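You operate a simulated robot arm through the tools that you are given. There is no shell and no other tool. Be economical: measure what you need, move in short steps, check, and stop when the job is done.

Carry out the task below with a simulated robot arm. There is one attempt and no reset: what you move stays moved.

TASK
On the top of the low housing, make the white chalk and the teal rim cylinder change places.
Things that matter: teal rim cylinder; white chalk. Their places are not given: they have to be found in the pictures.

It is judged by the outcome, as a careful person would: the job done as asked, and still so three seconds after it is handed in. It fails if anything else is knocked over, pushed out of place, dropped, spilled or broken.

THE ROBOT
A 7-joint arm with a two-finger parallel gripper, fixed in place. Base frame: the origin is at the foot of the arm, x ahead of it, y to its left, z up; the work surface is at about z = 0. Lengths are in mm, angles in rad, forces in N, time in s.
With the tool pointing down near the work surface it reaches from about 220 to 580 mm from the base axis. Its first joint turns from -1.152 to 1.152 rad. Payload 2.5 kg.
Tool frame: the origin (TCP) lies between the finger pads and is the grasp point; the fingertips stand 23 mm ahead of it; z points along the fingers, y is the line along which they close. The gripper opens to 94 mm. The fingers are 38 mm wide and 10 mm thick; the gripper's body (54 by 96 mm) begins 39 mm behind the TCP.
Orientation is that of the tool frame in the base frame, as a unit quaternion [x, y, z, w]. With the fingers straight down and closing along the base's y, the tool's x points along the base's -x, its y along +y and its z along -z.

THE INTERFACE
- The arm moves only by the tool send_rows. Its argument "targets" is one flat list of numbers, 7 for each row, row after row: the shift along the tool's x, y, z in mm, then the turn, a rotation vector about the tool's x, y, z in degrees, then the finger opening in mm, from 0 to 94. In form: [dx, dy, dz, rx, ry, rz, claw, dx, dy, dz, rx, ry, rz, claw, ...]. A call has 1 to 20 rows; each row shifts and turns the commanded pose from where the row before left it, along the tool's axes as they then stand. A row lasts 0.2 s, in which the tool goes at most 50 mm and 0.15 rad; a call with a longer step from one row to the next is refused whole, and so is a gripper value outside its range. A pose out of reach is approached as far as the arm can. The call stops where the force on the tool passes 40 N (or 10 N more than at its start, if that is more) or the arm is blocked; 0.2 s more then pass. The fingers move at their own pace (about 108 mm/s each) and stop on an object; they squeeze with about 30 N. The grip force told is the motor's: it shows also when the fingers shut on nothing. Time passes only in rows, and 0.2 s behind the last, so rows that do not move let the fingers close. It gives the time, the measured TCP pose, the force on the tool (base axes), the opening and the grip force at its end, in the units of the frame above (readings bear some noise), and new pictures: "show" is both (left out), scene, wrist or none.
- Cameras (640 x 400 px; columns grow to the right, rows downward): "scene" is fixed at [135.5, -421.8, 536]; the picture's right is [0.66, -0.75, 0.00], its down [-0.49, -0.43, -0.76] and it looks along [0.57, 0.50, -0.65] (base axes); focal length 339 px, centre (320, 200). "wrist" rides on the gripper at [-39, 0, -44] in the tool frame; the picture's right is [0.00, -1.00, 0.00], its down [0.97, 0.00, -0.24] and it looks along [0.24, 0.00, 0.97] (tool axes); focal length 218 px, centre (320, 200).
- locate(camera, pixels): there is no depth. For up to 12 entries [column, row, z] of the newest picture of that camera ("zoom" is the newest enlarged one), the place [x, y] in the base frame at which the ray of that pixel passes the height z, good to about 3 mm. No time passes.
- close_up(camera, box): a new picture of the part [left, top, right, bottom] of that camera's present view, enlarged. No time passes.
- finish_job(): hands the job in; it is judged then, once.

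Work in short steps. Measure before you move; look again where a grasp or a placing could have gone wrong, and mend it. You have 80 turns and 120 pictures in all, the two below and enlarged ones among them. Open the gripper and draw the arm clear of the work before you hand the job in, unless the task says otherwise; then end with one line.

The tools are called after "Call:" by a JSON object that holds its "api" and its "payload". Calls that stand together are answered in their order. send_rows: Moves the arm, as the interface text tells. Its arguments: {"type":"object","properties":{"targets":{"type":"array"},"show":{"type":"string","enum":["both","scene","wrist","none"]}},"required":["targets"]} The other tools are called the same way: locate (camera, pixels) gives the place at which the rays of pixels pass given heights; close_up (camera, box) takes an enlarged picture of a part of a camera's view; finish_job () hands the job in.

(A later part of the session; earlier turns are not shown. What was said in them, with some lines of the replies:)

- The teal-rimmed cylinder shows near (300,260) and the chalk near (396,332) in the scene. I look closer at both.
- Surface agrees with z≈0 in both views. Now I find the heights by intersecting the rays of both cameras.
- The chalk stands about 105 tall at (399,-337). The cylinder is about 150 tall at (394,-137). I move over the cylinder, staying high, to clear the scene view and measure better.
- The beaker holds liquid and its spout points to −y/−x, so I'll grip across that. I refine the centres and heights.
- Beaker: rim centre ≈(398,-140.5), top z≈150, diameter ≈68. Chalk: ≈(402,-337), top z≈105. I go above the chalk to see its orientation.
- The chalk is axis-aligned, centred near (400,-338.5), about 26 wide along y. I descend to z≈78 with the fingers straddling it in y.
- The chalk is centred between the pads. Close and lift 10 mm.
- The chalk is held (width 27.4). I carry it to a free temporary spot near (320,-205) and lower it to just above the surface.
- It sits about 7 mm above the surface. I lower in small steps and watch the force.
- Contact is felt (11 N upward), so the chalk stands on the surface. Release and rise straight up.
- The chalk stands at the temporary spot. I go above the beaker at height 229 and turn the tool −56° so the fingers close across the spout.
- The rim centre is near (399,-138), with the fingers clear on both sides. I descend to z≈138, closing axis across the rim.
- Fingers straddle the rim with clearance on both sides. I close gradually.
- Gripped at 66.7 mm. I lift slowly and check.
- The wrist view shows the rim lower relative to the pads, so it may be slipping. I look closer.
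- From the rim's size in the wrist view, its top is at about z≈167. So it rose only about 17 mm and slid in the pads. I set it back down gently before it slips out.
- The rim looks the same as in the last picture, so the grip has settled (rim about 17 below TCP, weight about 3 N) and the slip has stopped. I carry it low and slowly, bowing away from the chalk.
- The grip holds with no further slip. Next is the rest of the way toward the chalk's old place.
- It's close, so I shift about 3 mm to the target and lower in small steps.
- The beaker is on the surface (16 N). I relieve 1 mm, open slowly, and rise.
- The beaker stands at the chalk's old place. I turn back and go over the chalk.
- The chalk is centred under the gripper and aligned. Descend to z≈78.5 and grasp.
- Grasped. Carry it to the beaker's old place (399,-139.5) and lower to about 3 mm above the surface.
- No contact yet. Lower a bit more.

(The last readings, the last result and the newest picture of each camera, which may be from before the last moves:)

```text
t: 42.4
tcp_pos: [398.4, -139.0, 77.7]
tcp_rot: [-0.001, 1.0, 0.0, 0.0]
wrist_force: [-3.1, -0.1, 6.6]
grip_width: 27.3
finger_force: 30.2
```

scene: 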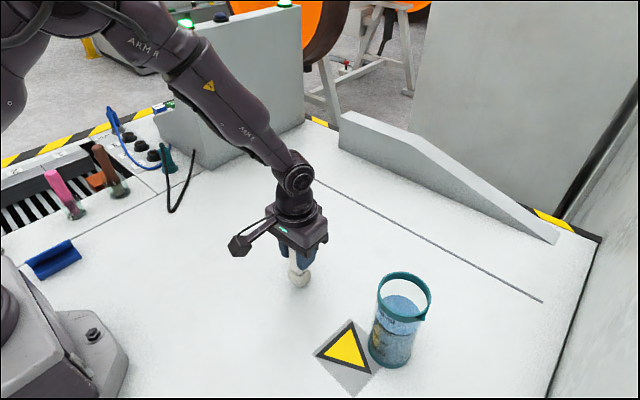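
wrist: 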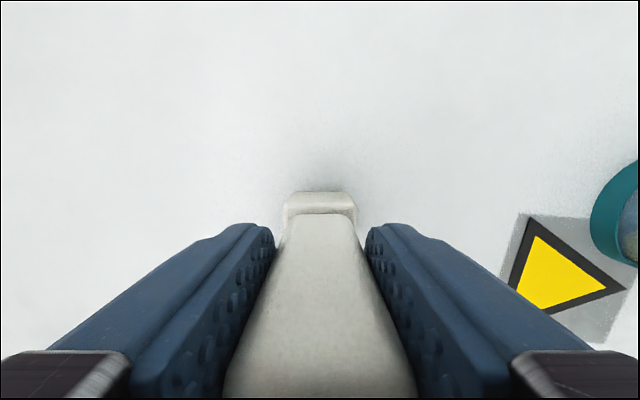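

Contact at 6.6 N. Release, rise straight, and draw the arm back clear.

Call:
{"api": "send_rows", "payload": {"targets": [0, 0, 0, 0, 0, 0, 32, 0, 0, 0, 0, 0, 0, 50, 0, 0, 0, 0, 0, 0, 60, 0, 0, -15, 0, 0, 0, 60, 0, 0, -25, 0, 0, 0, 60, 0, 0, -40, 0, 0, 0, 60, 0, 0, -40, 0, 0, 0, 60, 0, 0, -40, 0, 0, 0, 60, 0, 0, -40, 0, 0, 0, 70, 0, 0, -40, 0, 0, 0, 80, 25, 30, 0, 0, 0, 0, 94, 25, 30, 0, 0, 0, 0, 94, 25, 30, 0, 0, 0, 0, 94, 0, 0, 0, 0, 0, 0, 94]}}

Call:
{"api": "close_up", "payload": {"camera": "scene", "box": [240, 200, 480, 400]}}

```text
t: 45.4
tcp_pos: [322.7, -50.3, 317.7]
tcp_rot: [0.0, 1.0, 0.0, 0.0]
wrist_force: [-1.1, -0.1, 0.7]
grip_width: 93.9
finger_force: 0.1
```

scene: 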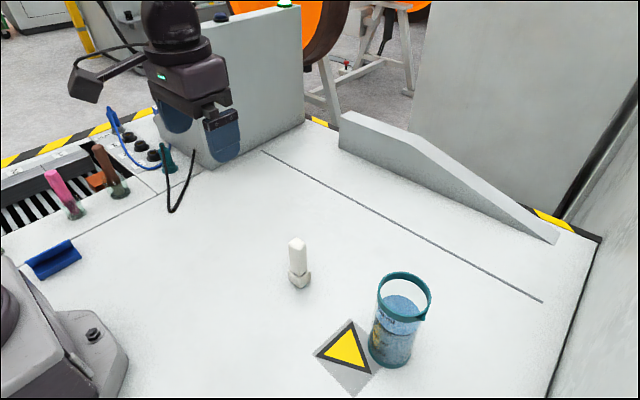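
wrist: 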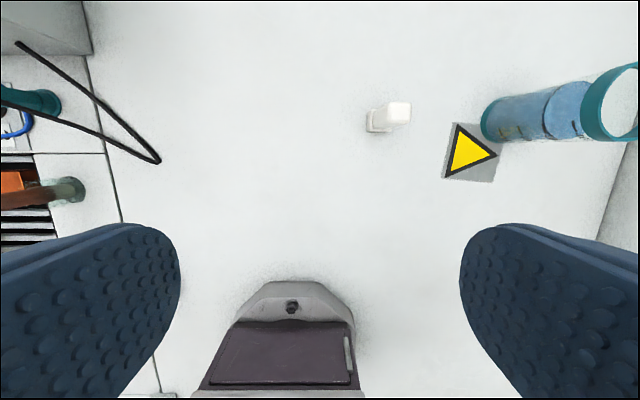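

```text
2.00 times, centred on (360, 300) of scene
```

zoom: 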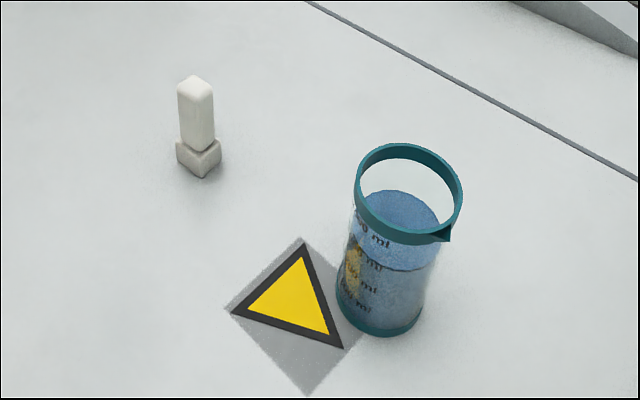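

Both objects stand upright in each other's places. The liquid is still in the beaker, nothing else has moved, and the arm is clear, so I hand in.

Call:
{"api": "finish_job", "payload": {}}

```text
The job is handed in.
```

The white chalk and the teal rim cylinder have changed places. Both stand upright, the liquid is still in the cylinder, nothing else was moved, and the job is handed in.
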